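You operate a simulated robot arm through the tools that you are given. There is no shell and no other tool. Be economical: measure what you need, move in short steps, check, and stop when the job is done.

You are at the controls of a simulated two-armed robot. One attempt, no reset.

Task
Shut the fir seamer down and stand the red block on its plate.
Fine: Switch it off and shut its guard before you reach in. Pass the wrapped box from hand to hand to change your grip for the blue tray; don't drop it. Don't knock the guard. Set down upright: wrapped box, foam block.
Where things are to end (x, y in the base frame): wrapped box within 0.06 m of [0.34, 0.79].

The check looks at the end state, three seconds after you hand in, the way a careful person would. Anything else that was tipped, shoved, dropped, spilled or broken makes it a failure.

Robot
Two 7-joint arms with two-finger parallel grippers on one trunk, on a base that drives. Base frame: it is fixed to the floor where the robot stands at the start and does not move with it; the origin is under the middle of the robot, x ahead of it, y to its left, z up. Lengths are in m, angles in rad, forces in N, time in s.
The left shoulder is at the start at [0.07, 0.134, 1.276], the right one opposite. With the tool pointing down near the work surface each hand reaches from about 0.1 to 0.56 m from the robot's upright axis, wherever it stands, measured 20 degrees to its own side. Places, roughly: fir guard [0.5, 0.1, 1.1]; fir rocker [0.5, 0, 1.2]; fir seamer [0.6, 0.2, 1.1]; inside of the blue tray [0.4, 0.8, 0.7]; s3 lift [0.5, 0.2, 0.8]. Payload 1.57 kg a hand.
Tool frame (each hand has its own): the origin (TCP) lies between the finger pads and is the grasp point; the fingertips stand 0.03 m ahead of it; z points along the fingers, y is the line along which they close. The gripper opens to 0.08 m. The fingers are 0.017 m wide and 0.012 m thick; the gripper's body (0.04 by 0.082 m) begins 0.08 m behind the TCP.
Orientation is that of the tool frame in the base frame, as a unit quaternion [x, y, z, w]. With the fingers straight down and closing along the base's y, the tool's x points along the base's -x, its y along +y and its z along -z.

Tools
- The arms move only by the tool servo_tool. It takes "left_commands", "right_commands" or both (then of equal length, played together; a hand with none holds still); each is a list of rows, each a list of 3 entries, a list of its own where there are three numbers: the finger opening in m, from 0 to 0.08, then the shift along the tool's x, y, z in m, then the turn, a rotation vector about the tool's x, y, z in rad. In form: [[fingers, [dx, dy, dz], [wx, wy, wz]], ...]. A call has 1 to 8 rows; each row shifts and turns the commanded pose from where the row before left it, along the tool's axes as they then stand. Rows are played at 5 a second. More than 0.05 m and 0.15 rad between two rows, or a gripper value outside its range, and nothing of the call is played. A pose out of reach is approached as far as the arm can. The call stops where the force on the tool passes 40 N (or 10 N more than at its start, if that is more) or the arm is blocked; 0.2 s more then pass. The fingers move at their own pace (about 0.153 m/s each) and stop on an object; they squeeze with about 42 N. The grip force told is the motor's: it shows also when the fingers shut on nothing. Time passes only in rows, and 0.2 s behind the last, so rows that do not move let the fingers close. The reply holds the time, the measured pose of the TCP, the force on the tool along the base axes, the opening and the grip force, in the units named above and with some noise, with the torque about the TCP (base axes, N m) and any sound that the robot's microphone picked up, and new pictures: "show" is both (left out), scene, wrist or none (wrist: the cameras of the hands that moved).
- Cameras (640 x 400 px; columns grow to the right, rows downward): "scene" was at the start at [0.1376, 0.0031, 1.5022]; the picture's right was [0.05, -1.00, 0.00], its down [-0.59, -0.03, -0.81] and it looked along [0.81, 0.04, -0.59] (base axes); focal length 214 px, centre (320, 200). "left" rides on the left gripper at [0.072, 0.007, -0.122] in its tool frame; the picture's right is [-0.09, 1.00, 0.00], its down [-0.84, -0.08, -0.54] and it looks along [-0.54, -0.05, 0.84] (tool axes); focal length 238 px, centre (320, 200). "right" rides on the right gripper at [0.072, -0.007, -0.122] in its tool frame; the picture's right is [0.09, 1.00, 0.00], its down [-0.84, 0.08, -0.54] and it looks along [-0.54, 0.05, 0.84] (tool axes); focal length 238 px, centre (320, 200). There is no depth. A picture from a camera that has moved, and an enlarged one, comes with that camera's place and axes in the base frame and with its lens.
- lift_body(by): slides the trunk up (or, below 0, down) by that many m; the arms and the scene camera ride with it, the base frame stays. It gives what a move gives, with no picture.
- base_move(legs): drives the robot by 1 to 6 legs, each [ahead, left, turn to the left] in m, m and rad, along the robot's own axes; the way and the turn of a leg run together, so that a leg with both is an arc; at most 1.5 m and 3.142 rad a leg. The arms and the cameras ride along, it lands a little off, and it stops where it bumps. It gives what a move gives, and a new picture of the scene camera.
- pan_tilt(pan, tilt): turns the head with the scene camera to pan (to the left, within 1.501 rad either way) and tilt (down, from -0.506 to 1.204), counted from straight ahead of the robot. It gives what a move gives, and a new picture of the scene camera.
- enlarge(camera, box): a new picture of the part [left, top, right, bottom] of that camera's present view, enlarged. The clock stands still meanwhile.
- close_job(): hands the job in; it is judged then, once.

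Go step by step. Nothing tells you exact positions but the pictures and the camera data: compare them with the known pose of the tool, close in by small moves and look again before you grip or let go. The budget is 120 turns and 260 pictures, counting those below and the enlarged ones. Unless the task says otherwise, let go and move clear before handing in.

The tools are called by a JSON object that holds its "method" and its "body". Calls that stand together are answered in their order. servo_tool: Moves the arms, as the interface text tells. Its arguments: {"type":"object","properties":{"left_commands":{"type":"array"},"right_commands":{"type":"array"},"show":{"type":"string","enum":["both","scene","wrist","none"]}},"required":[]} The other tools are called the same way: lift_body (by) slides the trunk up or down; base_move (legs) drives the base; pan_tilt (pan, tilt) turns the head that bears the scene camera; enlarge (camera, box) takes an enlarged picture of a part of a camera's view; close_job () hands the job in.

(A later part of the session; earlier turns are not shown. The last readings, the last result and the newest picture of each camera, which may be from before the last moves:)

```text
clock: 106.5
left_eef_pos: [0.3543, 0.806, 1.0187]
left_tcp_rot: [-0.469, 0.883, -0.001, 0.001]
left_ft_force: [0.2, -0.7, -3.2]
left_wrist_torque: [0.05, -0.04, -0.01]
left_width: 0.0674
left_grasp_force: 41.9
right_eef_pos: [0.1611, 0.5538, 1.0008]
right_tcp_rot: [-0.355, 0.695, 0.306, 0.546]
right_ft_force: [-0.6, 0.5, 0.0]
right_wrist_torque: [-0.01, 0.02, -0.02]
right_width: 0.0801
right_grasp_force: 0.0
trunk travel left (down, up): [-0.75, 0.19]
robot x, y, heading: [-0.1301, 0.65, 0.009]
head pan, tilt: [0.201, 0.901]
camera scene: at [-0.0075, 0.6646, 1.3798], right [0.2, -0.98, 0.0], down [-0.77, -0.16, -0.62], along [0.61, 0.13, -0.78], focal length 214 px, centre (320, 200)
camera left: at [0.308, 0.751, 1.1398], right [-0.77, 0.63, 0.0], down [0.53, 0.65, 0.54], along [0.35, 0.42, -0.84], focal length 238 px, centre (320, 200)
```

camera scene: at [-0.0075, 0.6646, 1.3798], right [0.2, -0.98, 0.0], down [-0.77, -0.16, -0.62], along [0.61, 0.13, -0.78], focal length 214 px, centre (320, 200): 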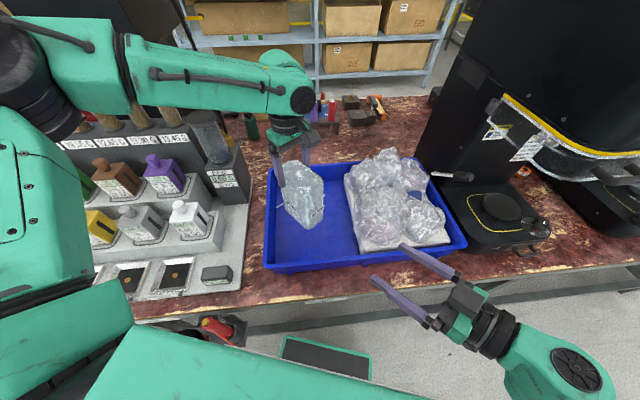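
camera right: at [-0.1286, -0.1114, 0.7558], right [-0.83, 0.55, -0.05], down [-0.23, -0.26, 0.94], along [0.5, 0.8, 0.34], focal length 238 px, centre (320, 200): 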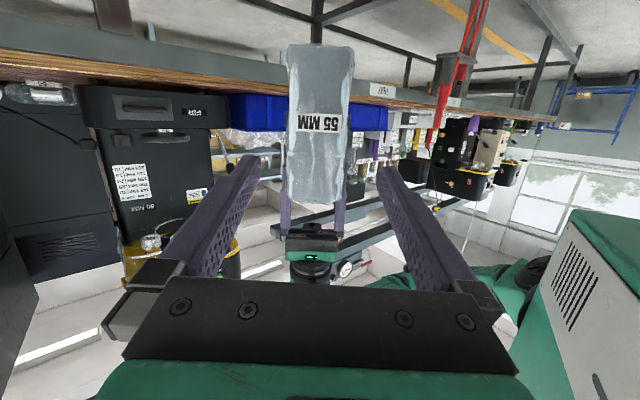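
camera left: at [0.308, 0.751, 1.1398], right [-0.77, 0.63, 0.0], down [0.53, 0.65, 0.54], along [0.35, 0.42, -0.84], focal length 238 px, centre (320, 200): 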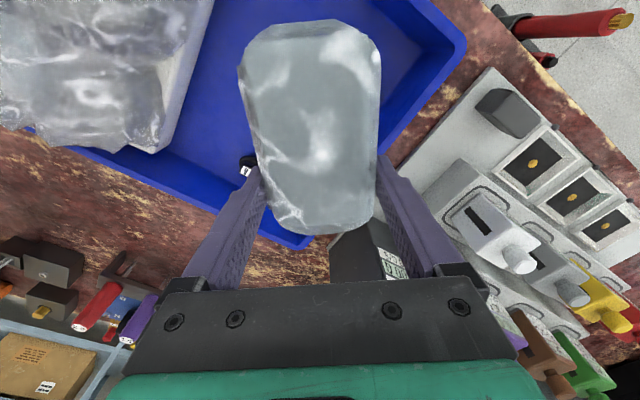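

At target xy (box centre ≈ (0.342, 0.788)). Descend, slowly near the end.

{"method": "servo_tool", "body": {"left_commands": [[0, [0, 0, 0.025], [0, 0, 0]], [0, [0, 0, 0.025], [0, 0, 0]], [0, [0, 0, 0.025], [0, 0, 0]], [0, [0, 0, 0.025], [0, 0, 0]], [0, [0, 0, 0.015], [0, 0, 0]], [0, [0, 0, 0], [0, 0, 0]]], "show": "both"}}

{"method": "enlarge", "body": {"camera": "scene", "box": [230, 110, 430, 290]}}

```text
clock: 107.9
left_eef_pos: [0.3523, 0.8062, 0.9006]
left_tcp_rot: [-0.469, 0.883, -0.001, 0.001]
left_ft_force: [0.3, -0.5, -3.2]
left_wrist_torque: [0.09, -0.03, 0.02]
left_width: 0.0674
left_grasp_force: 41.8
right_eef_pos: [0.1605, 0.5538, 1.0008]
right_tcp_rot: [-0.354, 0.695, 0.306, 0.545]
right_ft_force: [-0.9, -0.5, 0.5]
right_wrist_torque: [0.02, 0.0, 0.0]
right_width: 0.0799
right_grasp_force: 0.0
trunk travel left (down, up): [-0.75, 0.19]
robot x, y, heading: [-0.1347, 0.6492, 0.005]
head pan, tilt: [0.201, 0.901]
camera scene: at [-0.0072, 0.6649, 1.3798], right [0.2, -0.98, 0.0], down [-0.77, -0.16, -0.62], along [0.61, 0.13, -0.78], focal length 214 px, centre (320, 200)
camera left: at [0.3081, 0.7515, 1.0238], right [-0.77, 0.63, 0.0], down [0.53, 0.65, 0.54], along [0.35, 0.42, -0.84], focal length 238 px, centre (320, 200)
```

scene: 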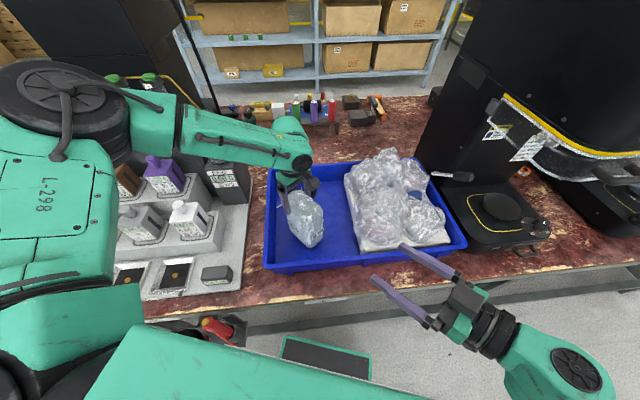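
left: 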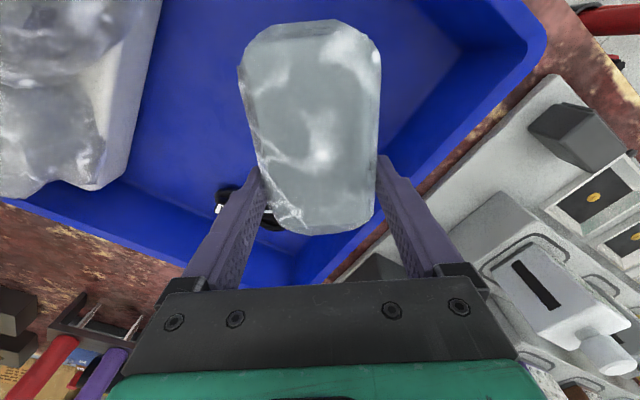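

```text
2.22 times, centred on (330, 200) of scene
camera zoom: at [-0.0072, 0.6649, 1.3798], right [0.2, -0.98, 0.0], down [-0.77, -0.16, -0.62], along [0.61, 0.13, -0.78], focal length 477 px, centre (298, 200)
```

zoom: 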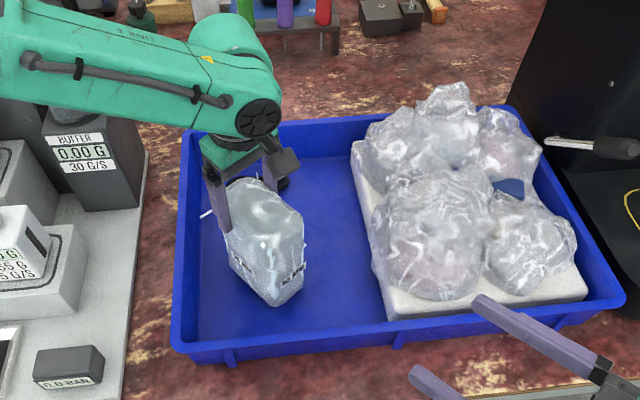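

Clear of the cord and the bubble wrap. Final descent in fine steps until the bottom touches.

{"method": "servo_tool", "body": {"left_commands": [[0, [0, 0, 0.006], [0, 0, 0]], [0, [0, 0, 0.006], [0, 0, 0]], [0, [0, 0, 0.005], [0, 0, 0]], [0, [0, 0, 0.004], [0, 0, 0]], [0, [0, 0, 0.004], [0, 0, 0]]], "show": "none"}}

```text
clock: 109.0
left_eef_pos: [0.349, 0.8106, 0.8917]
left_tcp_rot: [-0.469, 0.883, -0.006, 0.008]
left_ft_force: [-6.6, 0.6, 18.9]
left_wrist_torque: [0.17, 1.76, 0.02]
left_width: 0.0675
left_grasp_force: 41.8
left hand out of reach, approached as far as the arm can: row 2, 4
right_eef_pos: [0.1573, 0.552, 1.0013]
right_tcp_rot: [-0.354, 0.694, 0.305, 0.547]
right_ft_force: [0.0, -0.2, -0.5]
right_wrist_torque: [-0.05, -0.02, 0.01]
right_width: 0.0801
right_grasp_force: 0.0
trunk travel left (down, up): [-0.75, 0.19]
robot x, y, heading: [-0.1332, 0.6531, 0.004]
head pan, tilt: [0.201, 0.901]
stopped in row 5 (left hand): the force on the tool passed its limit at 44 N (the readings are from after the stop); the commanded pose is now the measured one
```

Contact, with an upward force. I'll look before releasing.

{"method": "servo_tool", "body": {"left_commands": [[0, [0, 0, -0.001], [0, 0, 0]]], "show": "both"}}

{"method": "enlarge", "body": {"camera": "scene", "box": [230, 130, 350, 280]}}

{"method": "enlarge", "body": {"camera": "right", "box": [160, 0, 480, 200]}}

```text
clock: 109.4
left_eef_pos: [0.3496, 0.8099, 0.8912]
left_tcp_rot: [-0.47, 0.883, -0.006, 0.008]
left_ft_force: [-5.9, 1.6, 15.9]
left_wrist_torque: [0.37, 1.53, -0.03]
left_width: 0.0675
left_grasp_force: 41.8
right_eef_pos: [0.1579, 0.5527, 1.0014]
right_tcp_rot: [-0.354, 0.694, 0.305, 0.547]
right_ft_force: [-0.3, 0.4, -0.8]
right_wrist_torque: [0.0, 0.01, 0.03]
right_width: 0.0802
right_grasp_force: 0.0
trunk travel left (down, up): [-0.75, 0.19]
robot x, y, heading: [-0.1309, 0.6496, 0.007]
head pan, tilt: [0.201, 0.901]
camera scene: at [-0.0114, 0.6638, 1.3802], right [0.2, -0.98, 0.0], down [-0.77, -0.16, -0.62], along [0.61, 0.13, -0.78], focal length 214 px, centre (320, 200)
camera left: at [0.3018, 0.7538, 1.0125], right [-0.77, 0.63, -0.02], down [0.52, 0.65, 0.55], along [0.36, 0.42, -0.83], focal length 238 px, centre (320, 200)
```

scene: 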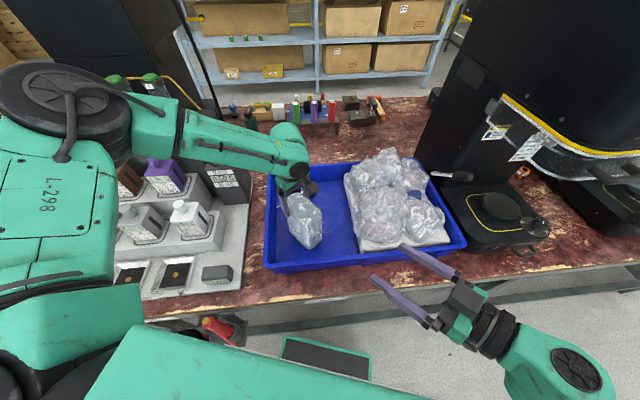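
left: 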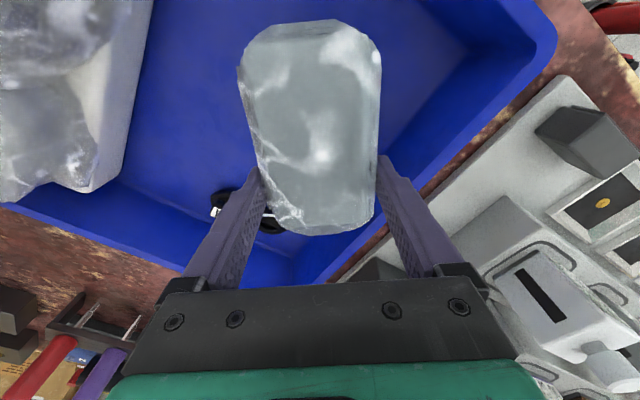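

```text
2.67 times, centred on (290, 205) of scene
camera zoom: at [-0.0114, 0.6638, 1.3802], right [0.2, -0.98, 0.0], down [-0.77, -0.16, -0.62], along [0.61, 0.13, -0.78], focal length 572 px, centre (400, 187)
```

zoom: 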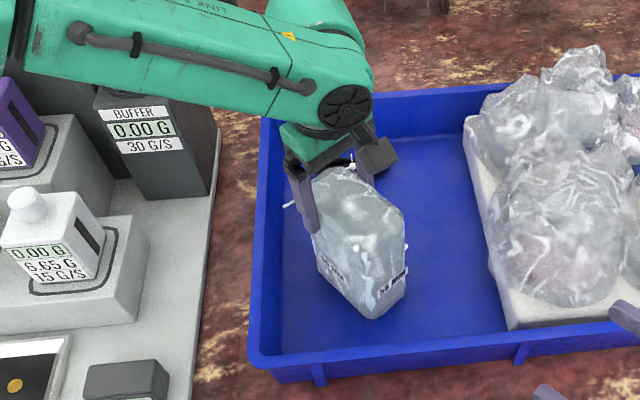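

```text
2.00 times, centred on (320, 100) of right
camera zoom: at [0.086, 0.4379, 0.9561], right [-0.84, 0.55, -0.05], down [-0.23, -0.26, 0.94], along [0.5, 0.8, 0.35], focal length 477 px, centre (320, 400)
```

zoom: 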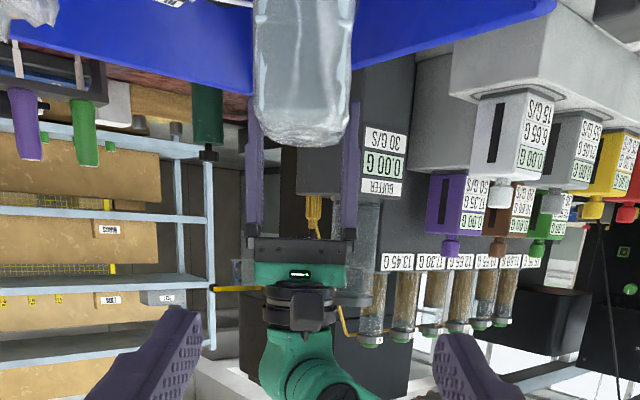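

The box bottom is on the tray floor (about z 0.74), touching front edge first. Ease off the pressure, then open.

{"method": "servo_tool", "body": {"left_commands": [[0, [0, 0, -0.002], [0, 0, 0]], [0, [0, 0, -0.001], [0, 0, 0]], [0, [0, 0, 0], [0, 0, 0]]], "show": "none"}}

```text
clock: 110.2
left_eef_pos: [0.352, 0.8095, 0.8917]
left_tcp_rot: [-0.469, 0.883, -0.006, 0.006]
left_ft_force: [0.1, -0.2, -2.6]
left_wrist_torque: [0.07, -0.07, 0.0]
left_width: 0.0675
left_grasp_force: 42.2
right_eef_pos: [0.1606, 0.5539, 1.0012]
right_tcp_rot: [-0.354, 0.696, 0.305, 0.545]
right_ft_force: [-0.6, -1.1, -0.6]
right_wrist_torque: [0.04, 0.0, -0.03]
right_width: 0.0799
right_grasp_force: 0.1
trunk travel left (down, up): [-0.75, 0.19]
robot x, y, heading: [-0.1318, 0.6512, 0.005]
head pan, tilt: [0.201, 0.901]
```

{"method": "servo_tool", "body": {"left_commands": [[0, [0, 0, 0.0015], [0, 0, 0]], [0.066, [0, 0, 0], [0, 0, 0]], [0.069, [0, 0, 0], [0, 0, 0]], [0.073, [0, 0, 0], [0, 0, 0]], [0.08, [0, 0, 0], [0, 0, 0]], [0.08, [0, 0, 0], [0, 0, 0]]], "show": "both"}}

{"method": "enlarge", "body": {"camera": "scene", "box": [230, 130, 350, 280]}}

```text
clock: 111.6
left_eef_pos: [0.3516, 0.81, 0.8912]
left_tcp_rot: [-0.47, 0.883, -0.006, 0.007]
left_ft_force: [0.1, 0.7, -0.3]
left_wrist_torque: [-0.04, 0.0, 0.03]
left_width: 0.0802
left_grasp_force: 0.0
right_eef_pos: [0.1593, 0.5532, 1.0009]
right_tcp_rot: [-0.354, 0.696, 0.305, 0.546]
right_ft_force: [-0.8, -0.1, -0.3]
right_wrist_torque: [-0.01, 0.01, 0.01]
right_width: 0.0798
right_grasp_force: 0.2
trunk travel left (down, up): [-0.75, 0.19]
robot x, y, heading: [-0.1337, 0.648, 0.003]
head pan, tilt: [0.201, 0.901]
camera scene: at [-0.0074, 0.6649, 1.3798], right [0.2, -0.98, 0.0], down [-0.77, -0.16, -0.62], along [0.61, 0.13, -0.78], focal length 214 px, centre (320, 200)
camera left: at [0.3043, 0.7548, 1.0126], right [-0.77, 0.63, -0.02], down [0.52, 0.65, 0.55], along [0.36, 0.42, -0.84], focal length 238 px, centre (320, 200)
```

scene: 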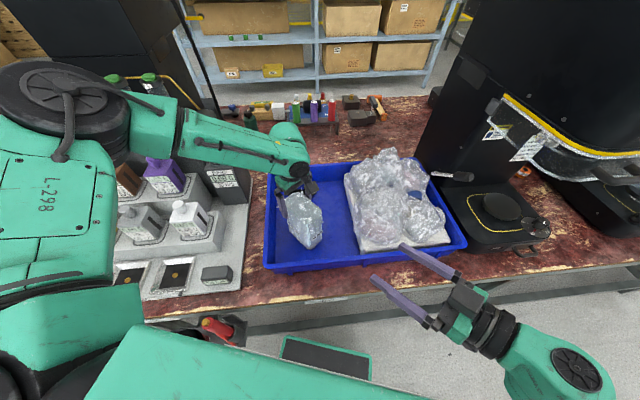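
left: 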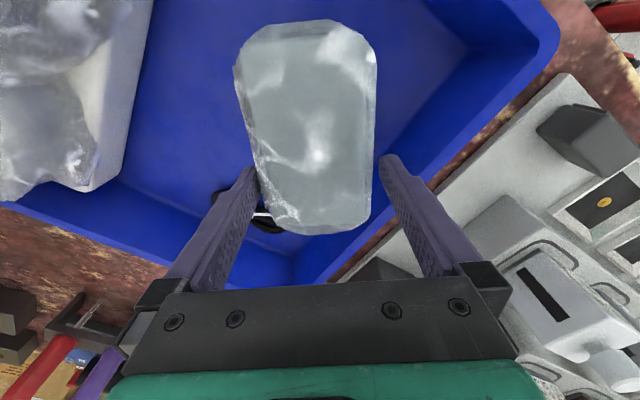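

```text
2.67 times, centred on (290, 205) of scene
camera zoom: at [-0.0074, 0.6649, 1.3798], right [0.2, -0.98, 0.0], down [-0.77, -0.16, -0.62], along [0.61, 0.13, -0.78], focal length 572 px, centre (400, 187)
```

zoom: 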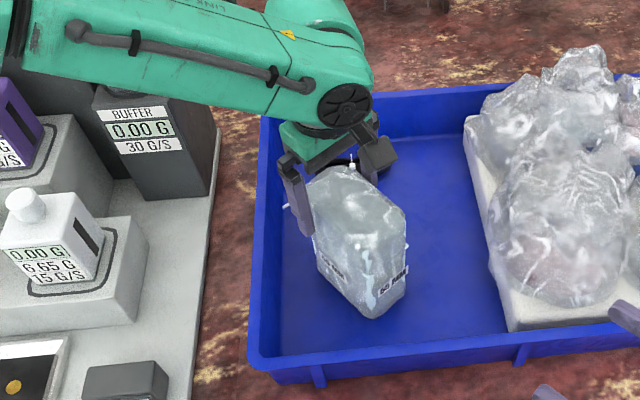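

The box stands upright in the tray. Centre the fingers and rise straight up.

{"method": "servo_tool", "body": {"left_commands": [[0.08, [0, -0.003, 0], [0, 0, 0]], [0.08, [0, 0, -0.015], [0, 0, 0]], [0.08, [0, 0, -0.02], [0, 0, 0]], [0.08, [0, 0, -0.02], [0, 0, 0]], [0.08, [0, 0, -0.03], [0, 0, 0]], [0.08, [0, 0, -0.03], [0, 0, 0]], [0.08, [0, 0, -0.03], [0, 0, 0]]], "show": "both"}}

{"method": "enlarge", "body": {"camera": "scene", "box": [230, 130, 390, 290]}}

```text
clock: 113.2
left_eef_pos: [0.3499, 0.8079, 1.038]
left_tcp_rot: [-0.468, 0.884, -0.006, 0.007]
left_ft_force: [0.0, -0.3, 0.7]
left_wrist_torque: [0.02, 0.01, -0.02]
left_width: 0.08
left_grasp_force: 0.2
right_eef_pos: [0.1593, 0.5523, 1.0009]
right_tcp_rot: [-0.354, 0.695, 0.306, 0.546]
right_ft_force: [-0.4, 0.4, -0.1]
right_wrist_torque: [0.0, 0.0, 0.0]
right_width: 0.0801
right_grasp_force: 0.0
trunk travel left (down, up): [-0.75, 0.19]
robot x, y, heading: [-0.1281, 0.654, 0.005]
head pan, tilt: [0.201, 0.901]
camera scene: at [-0.008, 0.6645, 1.3798], right [0.2, -0.98, 0.0], down [-0.77, -0.16, -0.62], along [0.61, 0.13, -0.78], focal length 214 px, centre (320, 200)
camera left: at [0.3028, 0.7537, 1.1583], right [-0.77, 0.63, -0.02], down [0.52, 0.65, 0.55], along [0.36, 0.42, -0.84], focal length 238 px, centre (320, 200)
```

scene: 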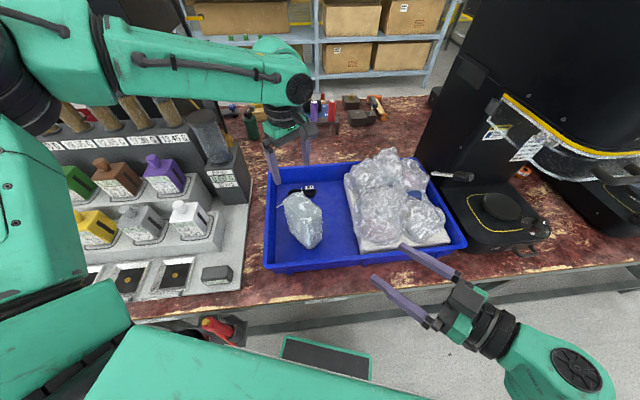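
left: 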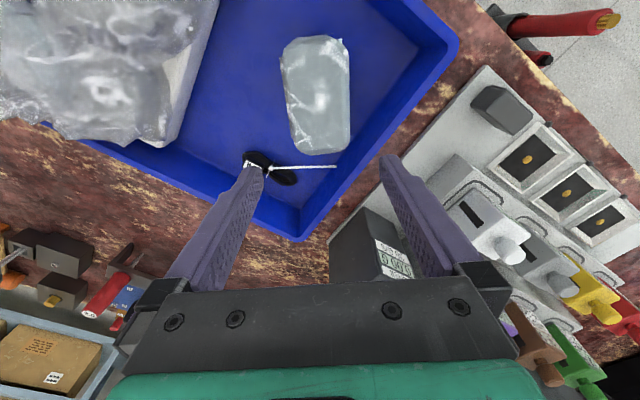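

```text
2.50 times, centred on (310, 210) of scene
camera zoom: at [-0.008, 0.6645, 1.3798], right [0.2, -0.98, 0.0], down [-0.77, -0.16, -0.62], along [0.61, 0.13, -0.78], focal length 536 px, centre (345, 175)
```

zoom: 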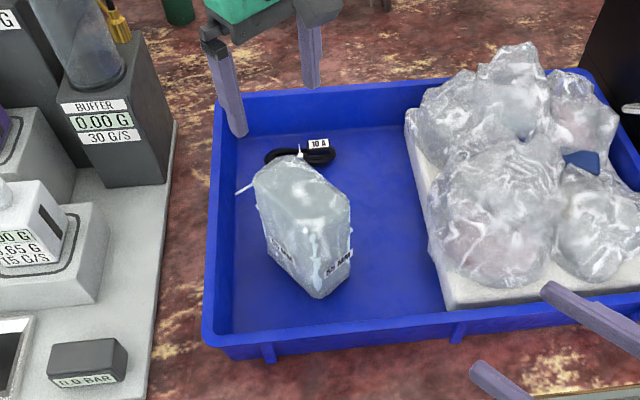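

The wrapped box stands upright in the tray at about (0.336, 0.784). Now for the red block, near (0.69, −0.59): back off and drive right to look.

{"method": "base_move", "body": {"legs": [[-0.25, 0, 0], [0, -1.15, 0]]}}

{"method": "pan_tilt", "body": {"pan": -0.1, "tilt": 0.6}}

{"method": "enlarge", "body": {"camera": "scene", "box": [280, 100, 440, 200]}}

```text
clock: 120.5
left_eef_pos: [0.1072, -0.3458, 1.037]
left_tcp_rot: [-0.469, 0.883, -0.006, 0.006]
left_ft_force: [0.1, -0.5, 0.8]
left_wrist_torque: [0.0, 0.0, 0.01]
left_width: 0.08
left_grasp_force: 0.0
right_eef_pos: [-0.0819, -0.6015, 1.0006]
right_tcp_rot: [-0.354, 0.695, 0.305, 0.546]
right_ft_force: [-0.1, -0.1, -0.2]
right_wrist_torque: [-0.01, 0.0, 0.02]
right_width: 0.0805
right_grasp_force: 0.1
trunk travel left (down, up): [-0.75, 0.19]
robot x, y, heading: [-0.3737, -0.5008, 0.004]
head pan, tilt: [0.201, 0.901]
camera scene: at [-0.2497, -0.4892, 1.3798], right [0.2, -0.98, 0.0], down [-0.77, -0.16, -0.62], along [0.61, 0.13, -0.78], focal length 214 px, centre (320, 200)
```

scene: 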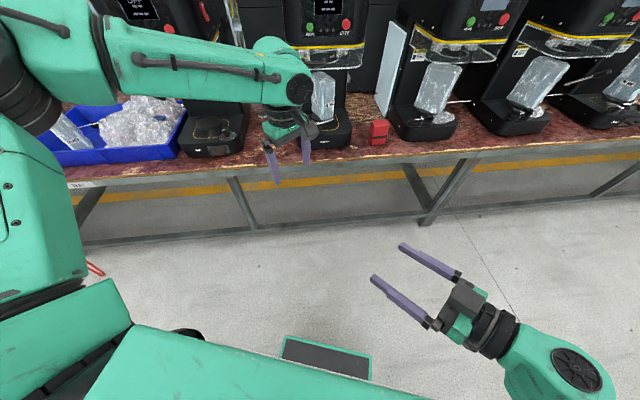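

```text
clock: 121.3
left_eef_pos: [0.109, -0.3465, 1.0368]
left_tcp_rot: [-0.469, 0.883, -0.007, 0.006]
left_ft_force: [-0.4, -0.6, -0.4]
left_wrist_torque: [-0.01, 0.0, -0.02]
left_width: 0.0801
left_grasp_force: 0.1
right_eef_pos: [-0.0815, -0.6019, 1.0011]
right_tcp_rot: [-0.354, 0.695, 0.305, 0.546]
right_ft_force: [0.2, 0.3, 0.0]
right_wrist_torque: [-0.04, -0.01, 0.0]
right_width: 0.0801
right_grasp_force: 0.1
trunk travel left (down, up): [-0.75, 0.19]
robot x, y, heading: [-0.3737, -0.503, -0.0]
head pan, tilt: [-0.099, 0.6]
camera scene: at [-0.2357, -0.5133, 1.4045], right [-0.1, -1.0, 0.0], down [-0.56, 0.05, -0.82], along [0.82, -0.08, -0.57], focal length 214 px, centre (320, 200)
```

scene: 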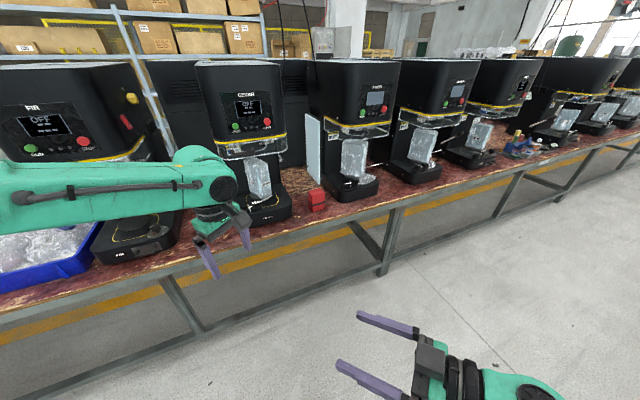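

```text
4.00 times, centred on (360, 150) of scene
camera zoom: at [-0.2357, -0.5133, 1.4045], right [-0.1, -1.0, 0.0], down [-0.56, 0.05, -0.82], along [0.82, -0.08, -0.57], focal length 858 px, centre (160, 400)
```

zoom: 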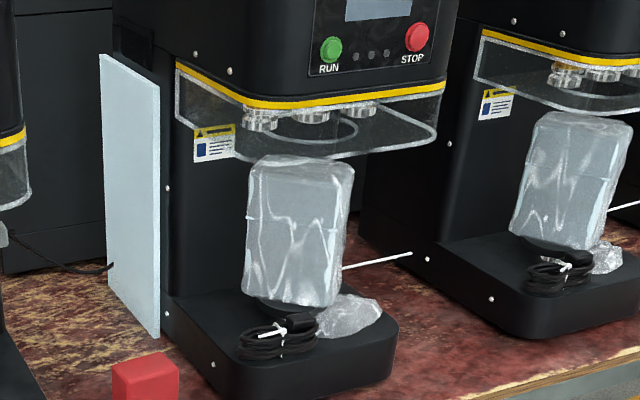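

{"method": "base_move", "body": {"legs": [[0.4, 0.0, 0]]}}

{"method": "enlarge", "body": {"camera": "scene", "box": [240, 160, 400, 260]}}

```text
clock: 123.8
left_eef_pos: [0.503, -0.3426, 1.0374]
left_tcp_rot: [-0.471, 0.882, -0.006, 0.008]
left_ft_force: [0.3, -0.4, 0.9]
left_wrist_torque: [-0.02, 0.02, 0.0]
left_width: 0.0797
left_grasp_force: 0.0
right_eef_pos: [0.3131, -0.5977, 1.0013]
right_tcp_rot: [-0.355, 0.695, 0.306, 0.546]
right_ft_force: [0.4, -0.1, 0.0]
right_wrist_torque: [0.03, -0.02, 0.01]
right_width: 0.0802
right_grasp_force: 0.0
trunk travel left (down, up): [-0.75, 0.19]
robot x, y, heading: [0.0241, -0.5012, 0.008]
head pan, tilt: [-0.099, 0.6]
camera scene: at [0.1602, -0.5105, 1.4047], right [-0.09, -1.0, 0.0], down [-0.56, 0.05, -0.83], along [0.82, -0.08, -0.56], focal length 214 px, centre (320, 200)
```

scene: 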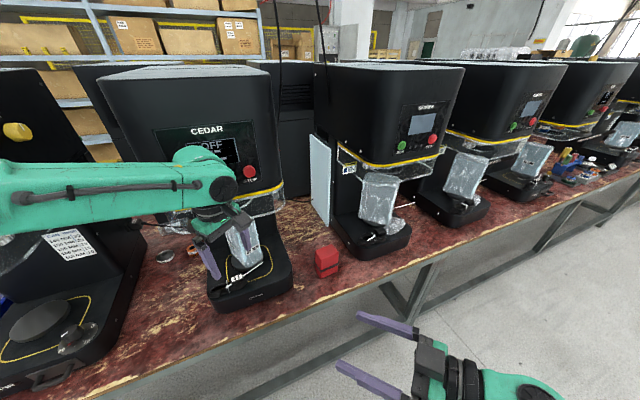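

```text
4.00 times, centred on (320, 210) of scene
camera zoom: at [0.1602, -0.5105, 1.4047], right [-0.09, -1.0, 0.0], down [-0.56, 0.05, -0.83], along [0.82, -0.08, -0.56], focal length 858 px, centre (320, 160)
```

zoom: 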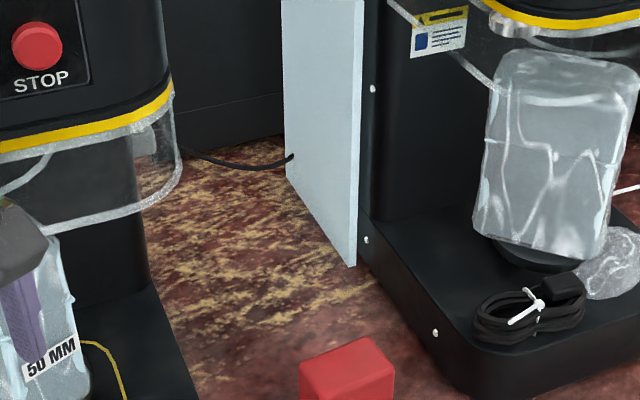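

{"method": "enlarge", "body": {"camera": "scene", "box": [280, 230, 376, 290]}}

{"method": "enlarge", "body": {"camera": "left", "box": [0, 0, 640, 400]}}

```text
6.67 times, centred on (328, 260) of scene
camera zoom: at [0.1602, -0.5105, 1.4047], right [-0.09, -1.0, 0.0], down [-0.56, 0.05, -0.83], along [0.82, -0.08, -0.56], focal length 1430 px, centre (267, -200)
```

zoom: 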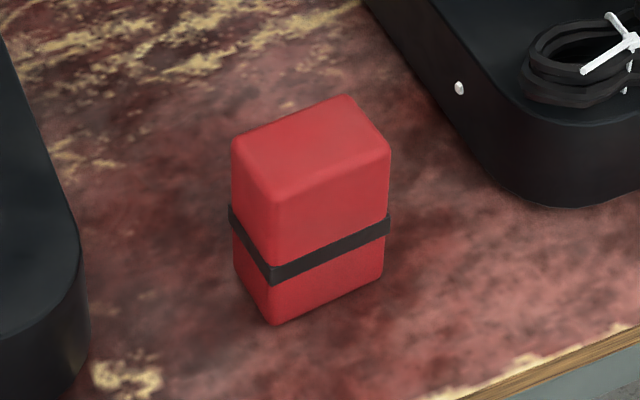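

```text
1.00 times, centred on (320, 200) of left (not enlarged: the box is as wide or as high as the picture)
camera zoom: at [0.4569, -0.3968, 1.1582], right [-0.78, 0.63, -0.02], down [0.52, 0.65, 0.55], along [0.36, 0.42, -0.84], focal length 238 px, centre (320, 200)
```

zoom: 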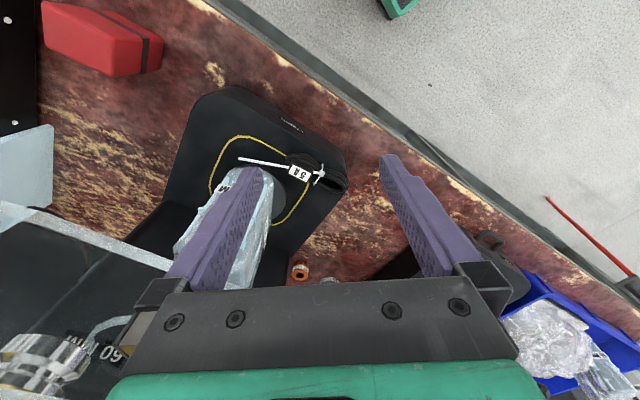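

The foam block stands upright, about 0.07 × 0.042 × 0.107 m, near (0.66, −0.585), its long side along (0.38, −0.92). I'll grip it from the front across the 0.07 side so it can go straight under the guard. Back off, square up to the bench (turn 0.24) and reorient the right hand.

{"method": "base_move", "body": {"legs": [[-0.3, 0, 0], [0, 0, 0.24]]}}

{"method": "servo_tool", "body": {"right_commands": [[0.08, [0, -0.02, 0.005], [0.137, 0, 0.0306]], [0.08, [0, -0.02, 0.005], [0.137, 0, 0.0306]], [0.08, [0, -0.015, 0.01], [0.137, 0, 0.0306]], [0.08, [0, -0.015, 0.01], [0.137, 0, 0.0306]], [0.08, [0, -0.01, 0.01], [0.137, 0, 0.0306]], [0.08, [0, -0.01, 0.01], [0.117, 0, 0.026]], [0.08, [0, 0, 0.0], [0, 0.11, 0]], [0.08, [0, 0, 0], [0, 0.11, 0]]], "show": "both"}}

```text
clock: 126.7
left_eef_pos: [0.1467, -0.2349, 1.0379]
left_tcp_rot: [-0.573, 0.819, -0.005, 0.008]
left_ft_force: [-0.7, 0.5, 0.4]
left_wrist_torque: [-0.01, 0.01, 0.03]
left_width: 0.08
left_grasp_force: 0.0
right_eef_pos: [0.0227, -0.5303, 1.0015]
right_tcp_rot: [-0.436, 0.647, 0.37, 0.505]
right_ft_force: [-0.2, -0.4, 0.3]
right_wrist_torque: [0.03, 0.02, 0.01]
right_width: 0.0798
right_grasp_force: 0.0
trunk travel left (down, up): [-0.75, 0.19]
robot x, y, heading: [-0.2795, -0.5048, 0.249]
head pan, tilt: [-0.099, 0.6]
camera scene: at [-0.1472, -0.4804, 1.4046], right [0.15, -0.99, 0.0], down [-0.56, -0.08, -0.83], along [0.82, 0.12, -0.56], focal length 214 px, centre (320, 200)
```

scene: 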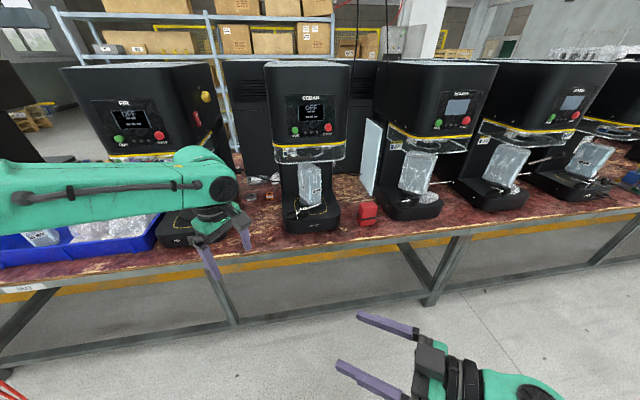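

```text
clock: 128.0
left_eef_pos: [0.1475, -0.2366, 1.0361]
left_tcp_rot: [-0.573, 0.82, -0.004, 0.007]
left_ft_force: [0.8, -0.1, -0.5]
left_wrist_torque: [0.07, 0.01, 0.02]
left_width: 0.0797
left_grasp_force: 0.1
right_eef_pos: [0.1124, -0.5294, 0.9747]
right_tcp_rot: [-0.259, 0.754, 0.136, 0.588]
right_ft_force: [-0.4, -1.2, -0.4]
right_wrist_torque: [-0.01, -0.03, 0.01]
right_width: 0.08
right_grasp_force: 0.1
right hand out of reach, approached as far as the arm can: row 4
trunk travel left (down, up): [-0.75, 0.19]
robot x, y, heading: [-0.2845, -0.5025, 0.25]
head pan, tilt: [-0.099, 0.6]
stopped in row 6 (right hand): the arm was blocked; the commanded pose is now the measured one
camera scene: at [-0.1457, -0.4833, 1.4045], right [0.15, -0.99, 0.0], down [-0.56, -0.08, -0.82], along [0.82, 0.12, -0.57], focal length 214 px, centre (320, 200)
camera right: at [0.0035, -0.6137, 0.9382], right [-0.56, 0.81, -0.19], down [-0.34, -0.02, 0.94], along [0.75, 0.59, 0.28], focal length 238 px, centre (320, 200)
```

scene: 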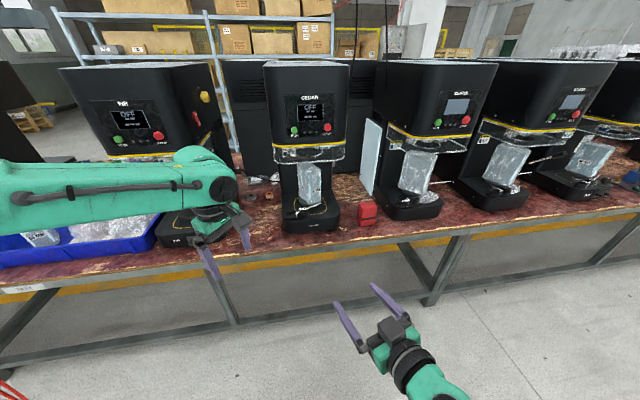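
right: 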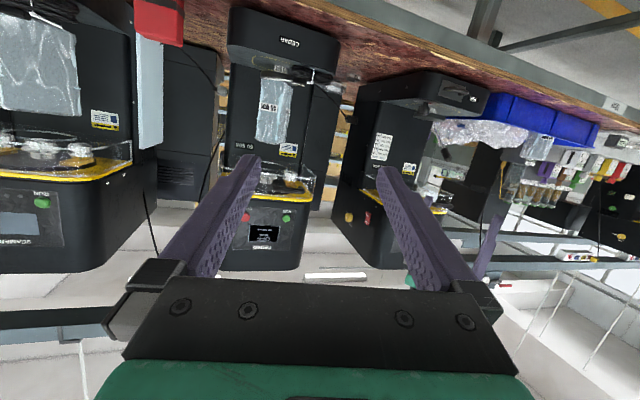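

The wrist limit stopped it at heading 32° with slight roll. I'll let the base turn right by 0.17 for the remaining heading, then fix tilt and roll.

{"method": "base_move", "body": {"legs": [[0, 0, -0.17]]}}

{"method": "servo_tool", "body": {"right_commands": [[0.08, [0, 0, 0.0], [0, 0.1, 0]], [0.08, [0, 0, 0], [0, 0.1, 0]], [0.08, [0, 0, 0], [0, 0, 0.05]], [0.08, [0, 0, 0], [0, 0, 0.05]]], "show": "wrist"}}

```text
clock: 129.1
left_eef_pos: [0.1857, -0.3099, 1.0364]
left_tcp_rot: [-0.503, 0.864, -0.005, 0.006]
left_ft_force: [-0.1, 0.5, -0.3]
left_wrist_torque: [-0.01, 0.01, -0.01]
left_width: 0.0797
left_grasp_force: 0.0
right_eef_pos: [0.1019, -0.5926, 0.975]
right_tcp_rot: [-0.195, 0.773, 0.085, 0.598]
right_ft_force: [-0.1, -0.2, -0.2]
right_wrist_torque: [0.04, 0.01, -0.03]
right_width: 0.0799
right_grasp_force: 0.1
trunk travel left (down, up): [-0.75, 0.19]
robot x, y, heading: [-0.2757, -0.5009, 0.08]
head pan, tilt: [-0.099, 0.6]
camera scene: at [-0.1445, -0.503, 1.4046], right [-0.02, -1.0, 0.0], down [-0.57, 0.01, -0.82], along [0.82, -0.02, -0.57], focal length 214 px, centre (320, 200)
```

scene: 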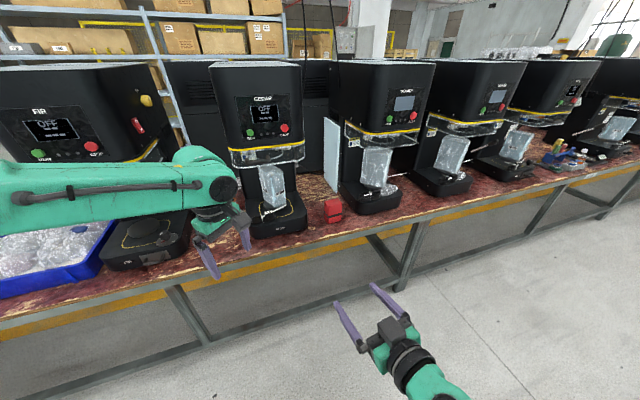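

```text
clock: 129.6
left_eef_pos: [0.1862, -0.3096, 1.0365]
left_tcp_rot: [-0.503, 0.865, -0.006, 0.005]
left_ft_force: [0.6, 0.1, 0.1]
left_wrist_torque: [0.0, -0.02, 0.02]
left_width: 0.0801
left_grasp_force: 0.1
right_eef_pos: [0.09, -0.5788, 0.9405]
right_tcp_rot: [-0.295, 0.792, 0.064, 0.531]
right_ft_force: [0.5, 0.3, -0.9]
right_wrist_torque: [-0.03, 0.02, -0.02]
right_width: 0.0799
right_grasp_force: 0.1
right hand out of reach, approached as far as the arm can: row 1, 2
trunk travel left (down, up): [-0.75, 0.19]
robot x, y, heading: [-0.2813, -0.5046, 0.077]
head pan, tilt: [-0.099, 0.6]
stopped in row 2 (right hand): the arm was blocked; the commanded pose is now the measured one
camera right: at [-0.0224, -0.6634, 0.9297], right [-0.56, 0.78, -0.29], down [-0.26, 0.17, 0.95], along [0.79, 0.6, 0.1], focal length 238 px, centre (320, 200)
```

right: 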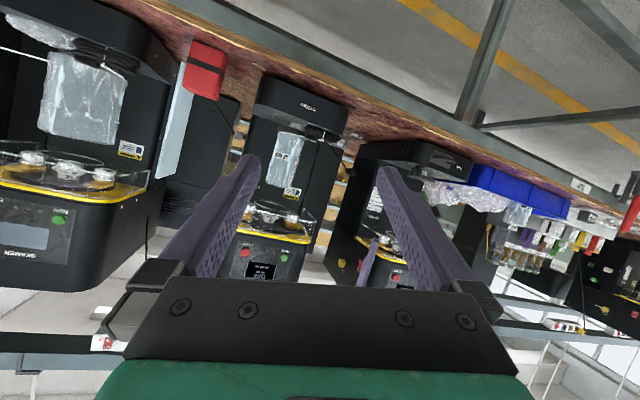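

The wrist is near a limit in this configuration. I'll go back through a vertical pose and tilt forward from there instead.

{"method": "servo_tool", "body": {"right_commands": [[0.08, [0, 0, 0], [-0.123, -0.03, -0.06]], [0.08, [0, 0, 0], [-0.123, -0.03, -0.06]], [0.08, [0, 0, 0], [-0.123, -0.03, -0.06]], [0.08, [0, 0, 0], [0, 0.14, 0]], [0.08, [0, 0, 0], [0, 0.14, 0]], [0.08, [0, 0, 0], [0, 0.14, 0]], [0.08, [0, 0, 0], [0, 0.14, 0]], [0.08, [0, 0, 0], [0, 0.14, 0]]], "show": "none"}}

```text
clock: 131.4
left_eef_pos: [0.185, -0.3087, 1.0363]
left_tcp_rot: [-0.502, 0.865, -0.006, 0.006]
left_ft_force: [-0.2, 0.8, -0.3]
left_wrist_torque: [-0.03, 0.02, 0.0]
left_width: 0.08
left_grasp_force: 0.0
right_eef_pos: [0.0924, -0.5782, 0.9405]
right_tcp_rot: [-0.486, 0.843, 0.007, 0.23]
right_ft_force: [-0.1, -0.2, 0.5]
right_wrist_torque: [0.0, -0.01, -0.03]
right_width: 0.0799
right_grasp_force: 0.1
trunk travel left (down, up): [-0.75, 0.19]
robot x, y, heading: [-0.2828, -0.5034, 0.075]
head pan, tilt: [-0.099, 0.6]
```

{"method": "servo_tool", "body": {"right_commands": [[0.08, [0, 0, 0], [0.0133, 0.0063, 0.1273]], [0.08, [0, 0, 0], [0.0133, 0.0063, 0.1273]], [0.08, [0, 0, 0], [0.0133, 0.0063, 0.1273]], [0.08, [0, 0, 0], [0.0133, 0.0063, 0.1273]], [0.08, [0, 0, 0], [0.0133, 0.0063, 0.1273]], [0.08, [0, 0, 0], [0, -0.136, 0]], [0.08, [0, 0, 0], [0, -0.136, 0]], [0.08, [0, 0, 0], [0, -0.136, 0]]], "show": "none"}}

```text
clock: 133.2
left_eef_pos: [0.1848, -0.3104, 1.0362]
left_tcp_rot: [-0.502, 0.865, -0.006, 0.007]
left_ft_force: [-0.5, -0.3, 0.7]
left_wrist_torque: [0.01, -0.02, 0.02]
left_width: 0.0799
left_grasp_force: 0.1
right_eef_pos: [0.1193, -0.5998, 0.9295]
right_tcp_rot: [-0.177, 0.891, 0.083, 0.411]
right_ft_force: [0.0, 0.3, 0.5]
right_wrist_torque: [0.0, -0.01, 0.02]
right_width: 0.0802
right_grasp_force: 0.0
right hand out of reach, approached as far as the arm can: row 5, 6, 7, 8
trunk travel left (down, up): [-0.75, 0.19]
robot x, y, heading: [-0.2792, -0.5042, 0.08]
head pan, tilt: [-0.099, 0.6]
```

{"method": "servo_tool", "body": {"right_commands": [[0.08, [0, 0, 0.01], [0, -0.13, 0]], [0.08, [0, 0, 0.02], [0, -0.13, 0]], [0.08, [0, 0, 0.03], [0, 0, 0]], [0.08, [0, 0, 0.0], [0, 0, 0]]], "show": "both"}}

```text
clock: 134.2
left_eef_pos: [0.1856, -0.3107, 1.037]
left_tcp_rot: [-0.502, 0.865, -0.006, 0.007]
left_ft_force: [0.2, -0.2, 0.7]
left_wrist_torque: [0.0, 0.0, 0.02]
left_width: 0.0802
left_grasp_force: 0.1
right_eef_pos: [0.169, -0.5795, 0.8988]
right_tcp_rot: [-0.165, 0.83, 0.105, 0.522]
right_ft_force: [0.7, -0.5, 0.4]
right_wrist_torque: [0.0, 0.0, 0.02]
right_width: 0.0798
right_grasp_force: 0.1
trunk travel left (down, up): [-0.75, 0.19]
robot x, y, heading: [-0.2786, -0.5092, 0.081]
head pan, tilt: [-0.099, 0.6]
camera scene: at [-0.1457, -0.5038, 1.4047], right [-0.02, -1.0, 0.0], down [-0.56, 0.01, -0.83], along [0.83, -0.02, -0.56], focal length 214 px, centre (320, 200)
camera right: at [0.0406, -0.6387, 0.8856], right [-0.42, 0.9, -0.08], down [-0.15, 0.02, 0.99], along [0.9, 0.43, 0.12], focal length 238 px, centre (320, 200)
```

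scene: 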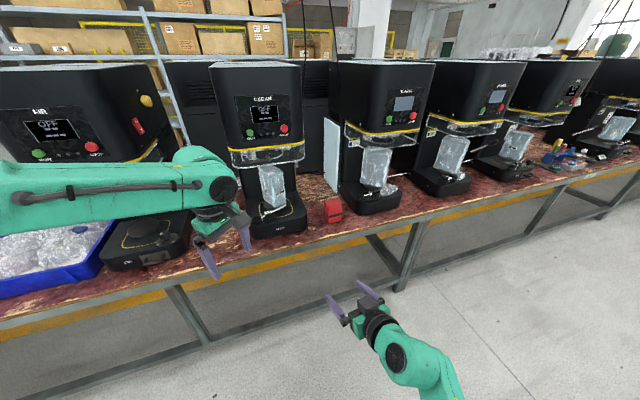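
right: 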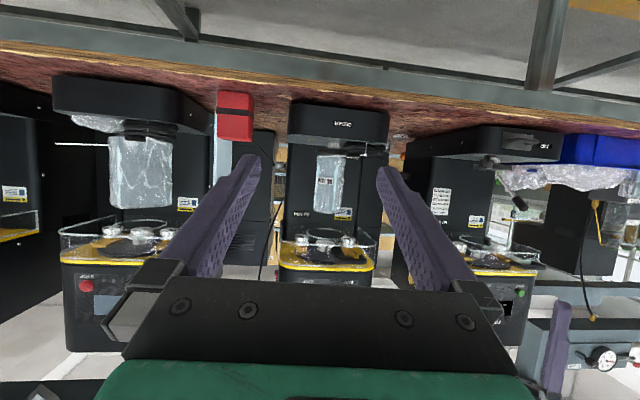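

Orientation is now right (heading 22.5°, 26° below horizontal). Take the block's edges from the wrist view.

{"method": "enlarge", "body": {"camera": "right", "box": [195, 75, 291, 155]}}

{"method": "enlarge", "body": {"camera": "scene", "box": [285, 180, 381, 240]}}

```text
5.00 times, centred on (243, 115) of right
camera zoom: at [0.0406, -0.6387, 0.8856], right [-0.42, 0.9, -0.08], down [-0.15, 0.02, 0.99], along [0.9, 0.43, 0.12], focal length 1192 px, centre (705, 625)
```

zoom: 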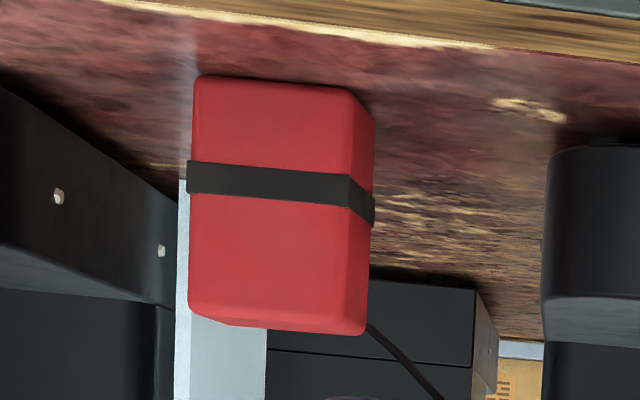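

```text
6.67 times, centred on (333, 210) of scene
camera zoom: at [-0.1457, -0.5038, 1.4047], right [-0.02, -1.0, 0.0], down [-0.56, 0.01, -0.83], along [0.83, -0.02, -0.56], focal length 1430 px, centre (233, 133)
```

zoom: 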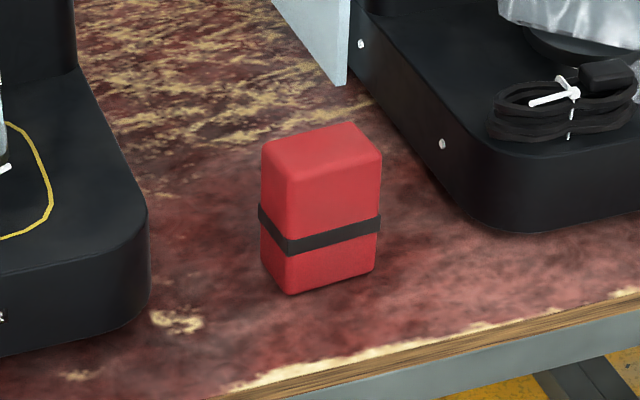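

The block's front face is about 0.065 m wide with its normal at 22°, matching the hand. Retract the left hand for clearance, drive to the standoff, then lower.

{"method": "servo_tool", "body": {"left_commands": [[0.08, [0.0213, 0.0377, 0], [0, 0, 0]], [0.08, [0.0213, 0.0377, 0], [0, 0, 0]], [0.08, [0.0213, 0.0377, 0], [0, 0, 0]]], "show": "none"}}

{"method": "base_move", "body": {"legs": [[0, -0.084, 0], [0.3, 0, 0]]}}

{"method": "lift_body", "body": {"by": -0.08}}

{"method": "enlarge", "body": {"camera": "right", "box": [0, 0, 640, 400]}}

```text
clock: 135.0
left_eef_pos: [0.0524, -0.3078, 1.0334]
left_tcp_rot: [-0.502, 0.865, -0.008, 0.008]
left_ft_force: [0.1, 0.3, 0.2]
left_wrist_torque: [0.0, -0.07, -0.03]
left_width: 0.08
left_grasp_force: 0.1
right_eef_pos: [0.1672, -0.5768, 0.8989]
right_tcp_rot: [-0.164, 0.83, 0.104, 0.523]
right_ft_force: [-0.2, 0.3, -0.1]
right_wrist_torque: [-0.01, 0.03, -0.03]
right_width: 0.0801
right_grasp_force: 0.1
trunk travel left (down, up): [-0.75, 0.19]
robot x, y, heading: [-0.2842, -0.5046, 0.086]
head pan, tilt: [-0.099, 0.6]
```

```text
clock: 137.7
left_eef_pos: [0.3614, -0.3705, 1.0327]
left_tcp_rot: [-0.501, 0.865, -0.006, 0.007]
left_ft_force: [-0.5, 0.0, 0.3]
left_wrist_torque: [-0.01, -0.01, 0.01]
left_width: 0.08
left_grasp_force: 0.1
right_eef_pos: [0.4751, -0.6389, 0.8996]
right_tcp_rot: [-0.164, 0.831, 0.103, 0.522]
right_ft_force: [0.3, 0.0, 0.1]
right_wrist_torque: [0.02, 0.0, 0.01]
right_width: 0.0799
right_grasp_force: 0.0
trunk travel left (down, up): [-0.75, 0.19]
robot x, y, heading: [0.0248, -0.5666, 0.079]
head pan, tilt: [-0.099, 0.6]
camera scene: at [0.1615, -0.5635, 1.4047], right [-0.02, -1.0, 0.0], down [-0.56, 0.01, -0.83], along [0.83, -0.02, -0.56], focal length 214 px, centre (320, 200)
```

scene: 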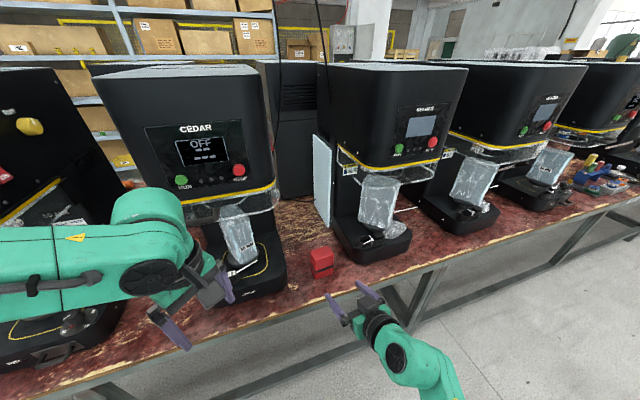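

```text
clock: 138.9
left_eef_pos: [0.3624, -0.3699, 0.9532]
left_tcp_rot: [-0.5, 0.866, -0.006, 0.007]
left_ft_force: [0.2, -0.1, -0.6]
left_wrist_torque: [-0.01, -0.02, 0.0]
left_width: 0.0801
left_grasp_force: 0.1
right_eef_pos: [0.4757, -0.6395, 0.8183]
right_tcp_rot: [-0.164, 0.831, 0.104, 0.522]
right_ft_force: [-0.7, 0.5, -0.4]
right_wrist_torque: [0.0, 0.05, -0.01]
right_width: 0.08
right_grasp_force: 0.0
trunk travel left (down, up): [-0.67, 0.27]
robot x, y, heading: [0.0253, -0.5666, 0.077]
head pan, tilt: [-0.099, 0.6]
```

```text
1.00 times, centred on (320, 200) of right (not enlarged: the box is as wide or as high as the picture)
camera zoom: at [0.3479, -0.6992, 0.8058], right [-0.42, 0.91, -0.08], down [-0.14, 0.02, 0.99], along [0.9, 0.42, 0.12], focal length 238 px, centre (320, 200)
```

zoom: 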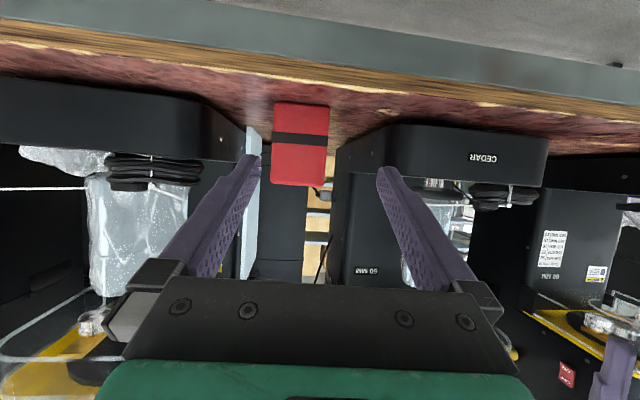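

The block is 22 mm toward tool −y and about 0.15 m ahead, spanning z 0.73–0.826. Shift, lower to z 0.785, and advance part way.

{"method": "servo_tool", "body": {"right_commands": [[0.08, [0.015, -0.0112, 0.0072], [0, 0, 0]], [0.08, [0.015, -0.0112, 0.0072], [0, 0, 0]], [0.08, [-0.013, 0, 0.027], [0, 0, 0]], [0.08, [-0.013, 0, 0.027], [0, 0, 0]], [0.08, [0, 0, 0], [0, 0, 0]]], "show": "both"}}

{"method": "enlarge", "body": {"camera": "right", "box": [220, 60, 420, 220]}}

```text
clock: 140.3
left_eef_pos: [0.3618, -0.3694, 0.952]
left_tcp_rot: [-0.501, 0.865, -0.005, 0.006]
left_ft_force: [0.3, -0.8, 0.3]
left_wrist_torque: [0.01, -0.02, -0.02]
left_width: 0.08
left_grasp_force: 0.1
right_eef_pos: [0.5361, -0.6632, 0.7717]
right_tcp_rot: [-0.204, 0.834, 0.061, 0.509]
right_ft_force: [-1.2, 0.8, 0.1]
right_wrist_torque: [0.01, -0.01, 0.04]
right_width: 0.0801
right_grasp_force: 0.1
trunk travel left (down, up): [-0.67, 0.27]
robot x, y, heading: [0.0256, -0.5672, 0.075]
head pan, tilt: [-0.099, 0.6]
stopped in row 5 (right hand): the arm was blocked; the commanded pose is now the measured one
camera scene: at [0.1628, -0.5636, 1.3246], right [-0.02, -1.0, 0.0], down [-0.57, 0.01, -0.82], along [0.82, -0.02, -0.57], focal length 214 px, centre (320, 200)
camera right: at [0.4095, -0.7273, 0.7666], right [-0.44, 0.88, -0.18], down [-0.14, 0.13, 0.98], along [0.89, 0.46, 0.07], focal length 238 px, centre (320, 200)
```

scene: 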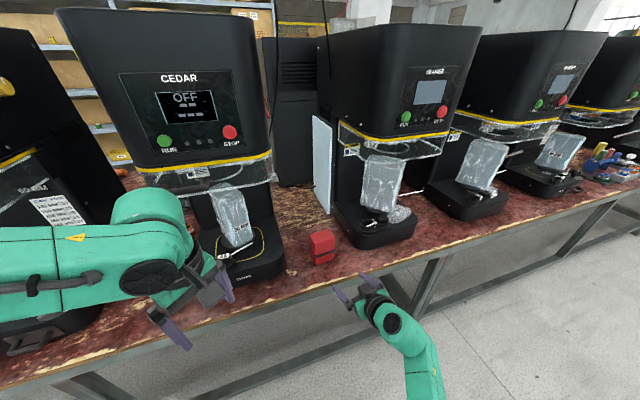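
right: 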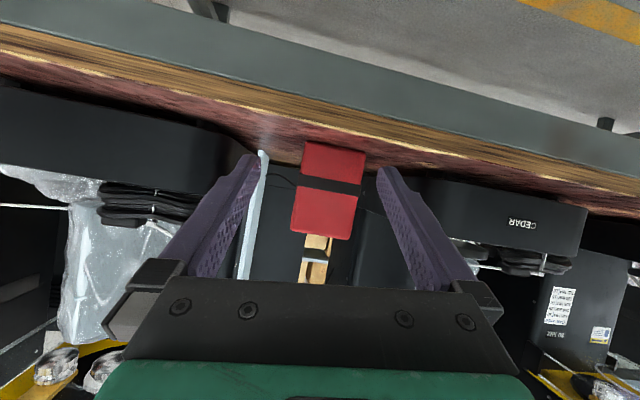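

```text
2.50 times, centred on (320, 140) of right
camera zoom: at [0.4095, -0.7273, 0.7666], right [-0.44, 0.88, -0.18], down [-0.14, 0.13, 0.98], along [0.89, 0.46, 0.07], focal length 596 px, centre (320, 350)
```

zoom: 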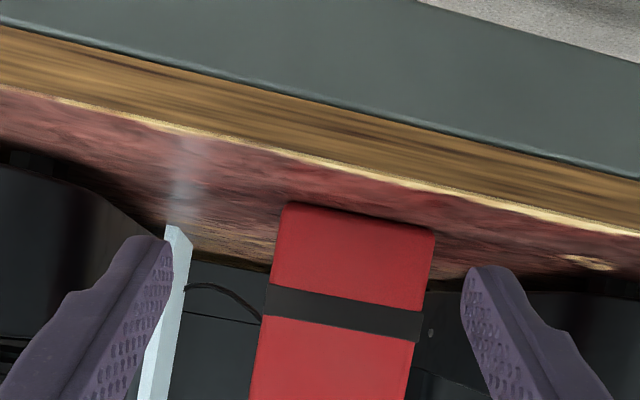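

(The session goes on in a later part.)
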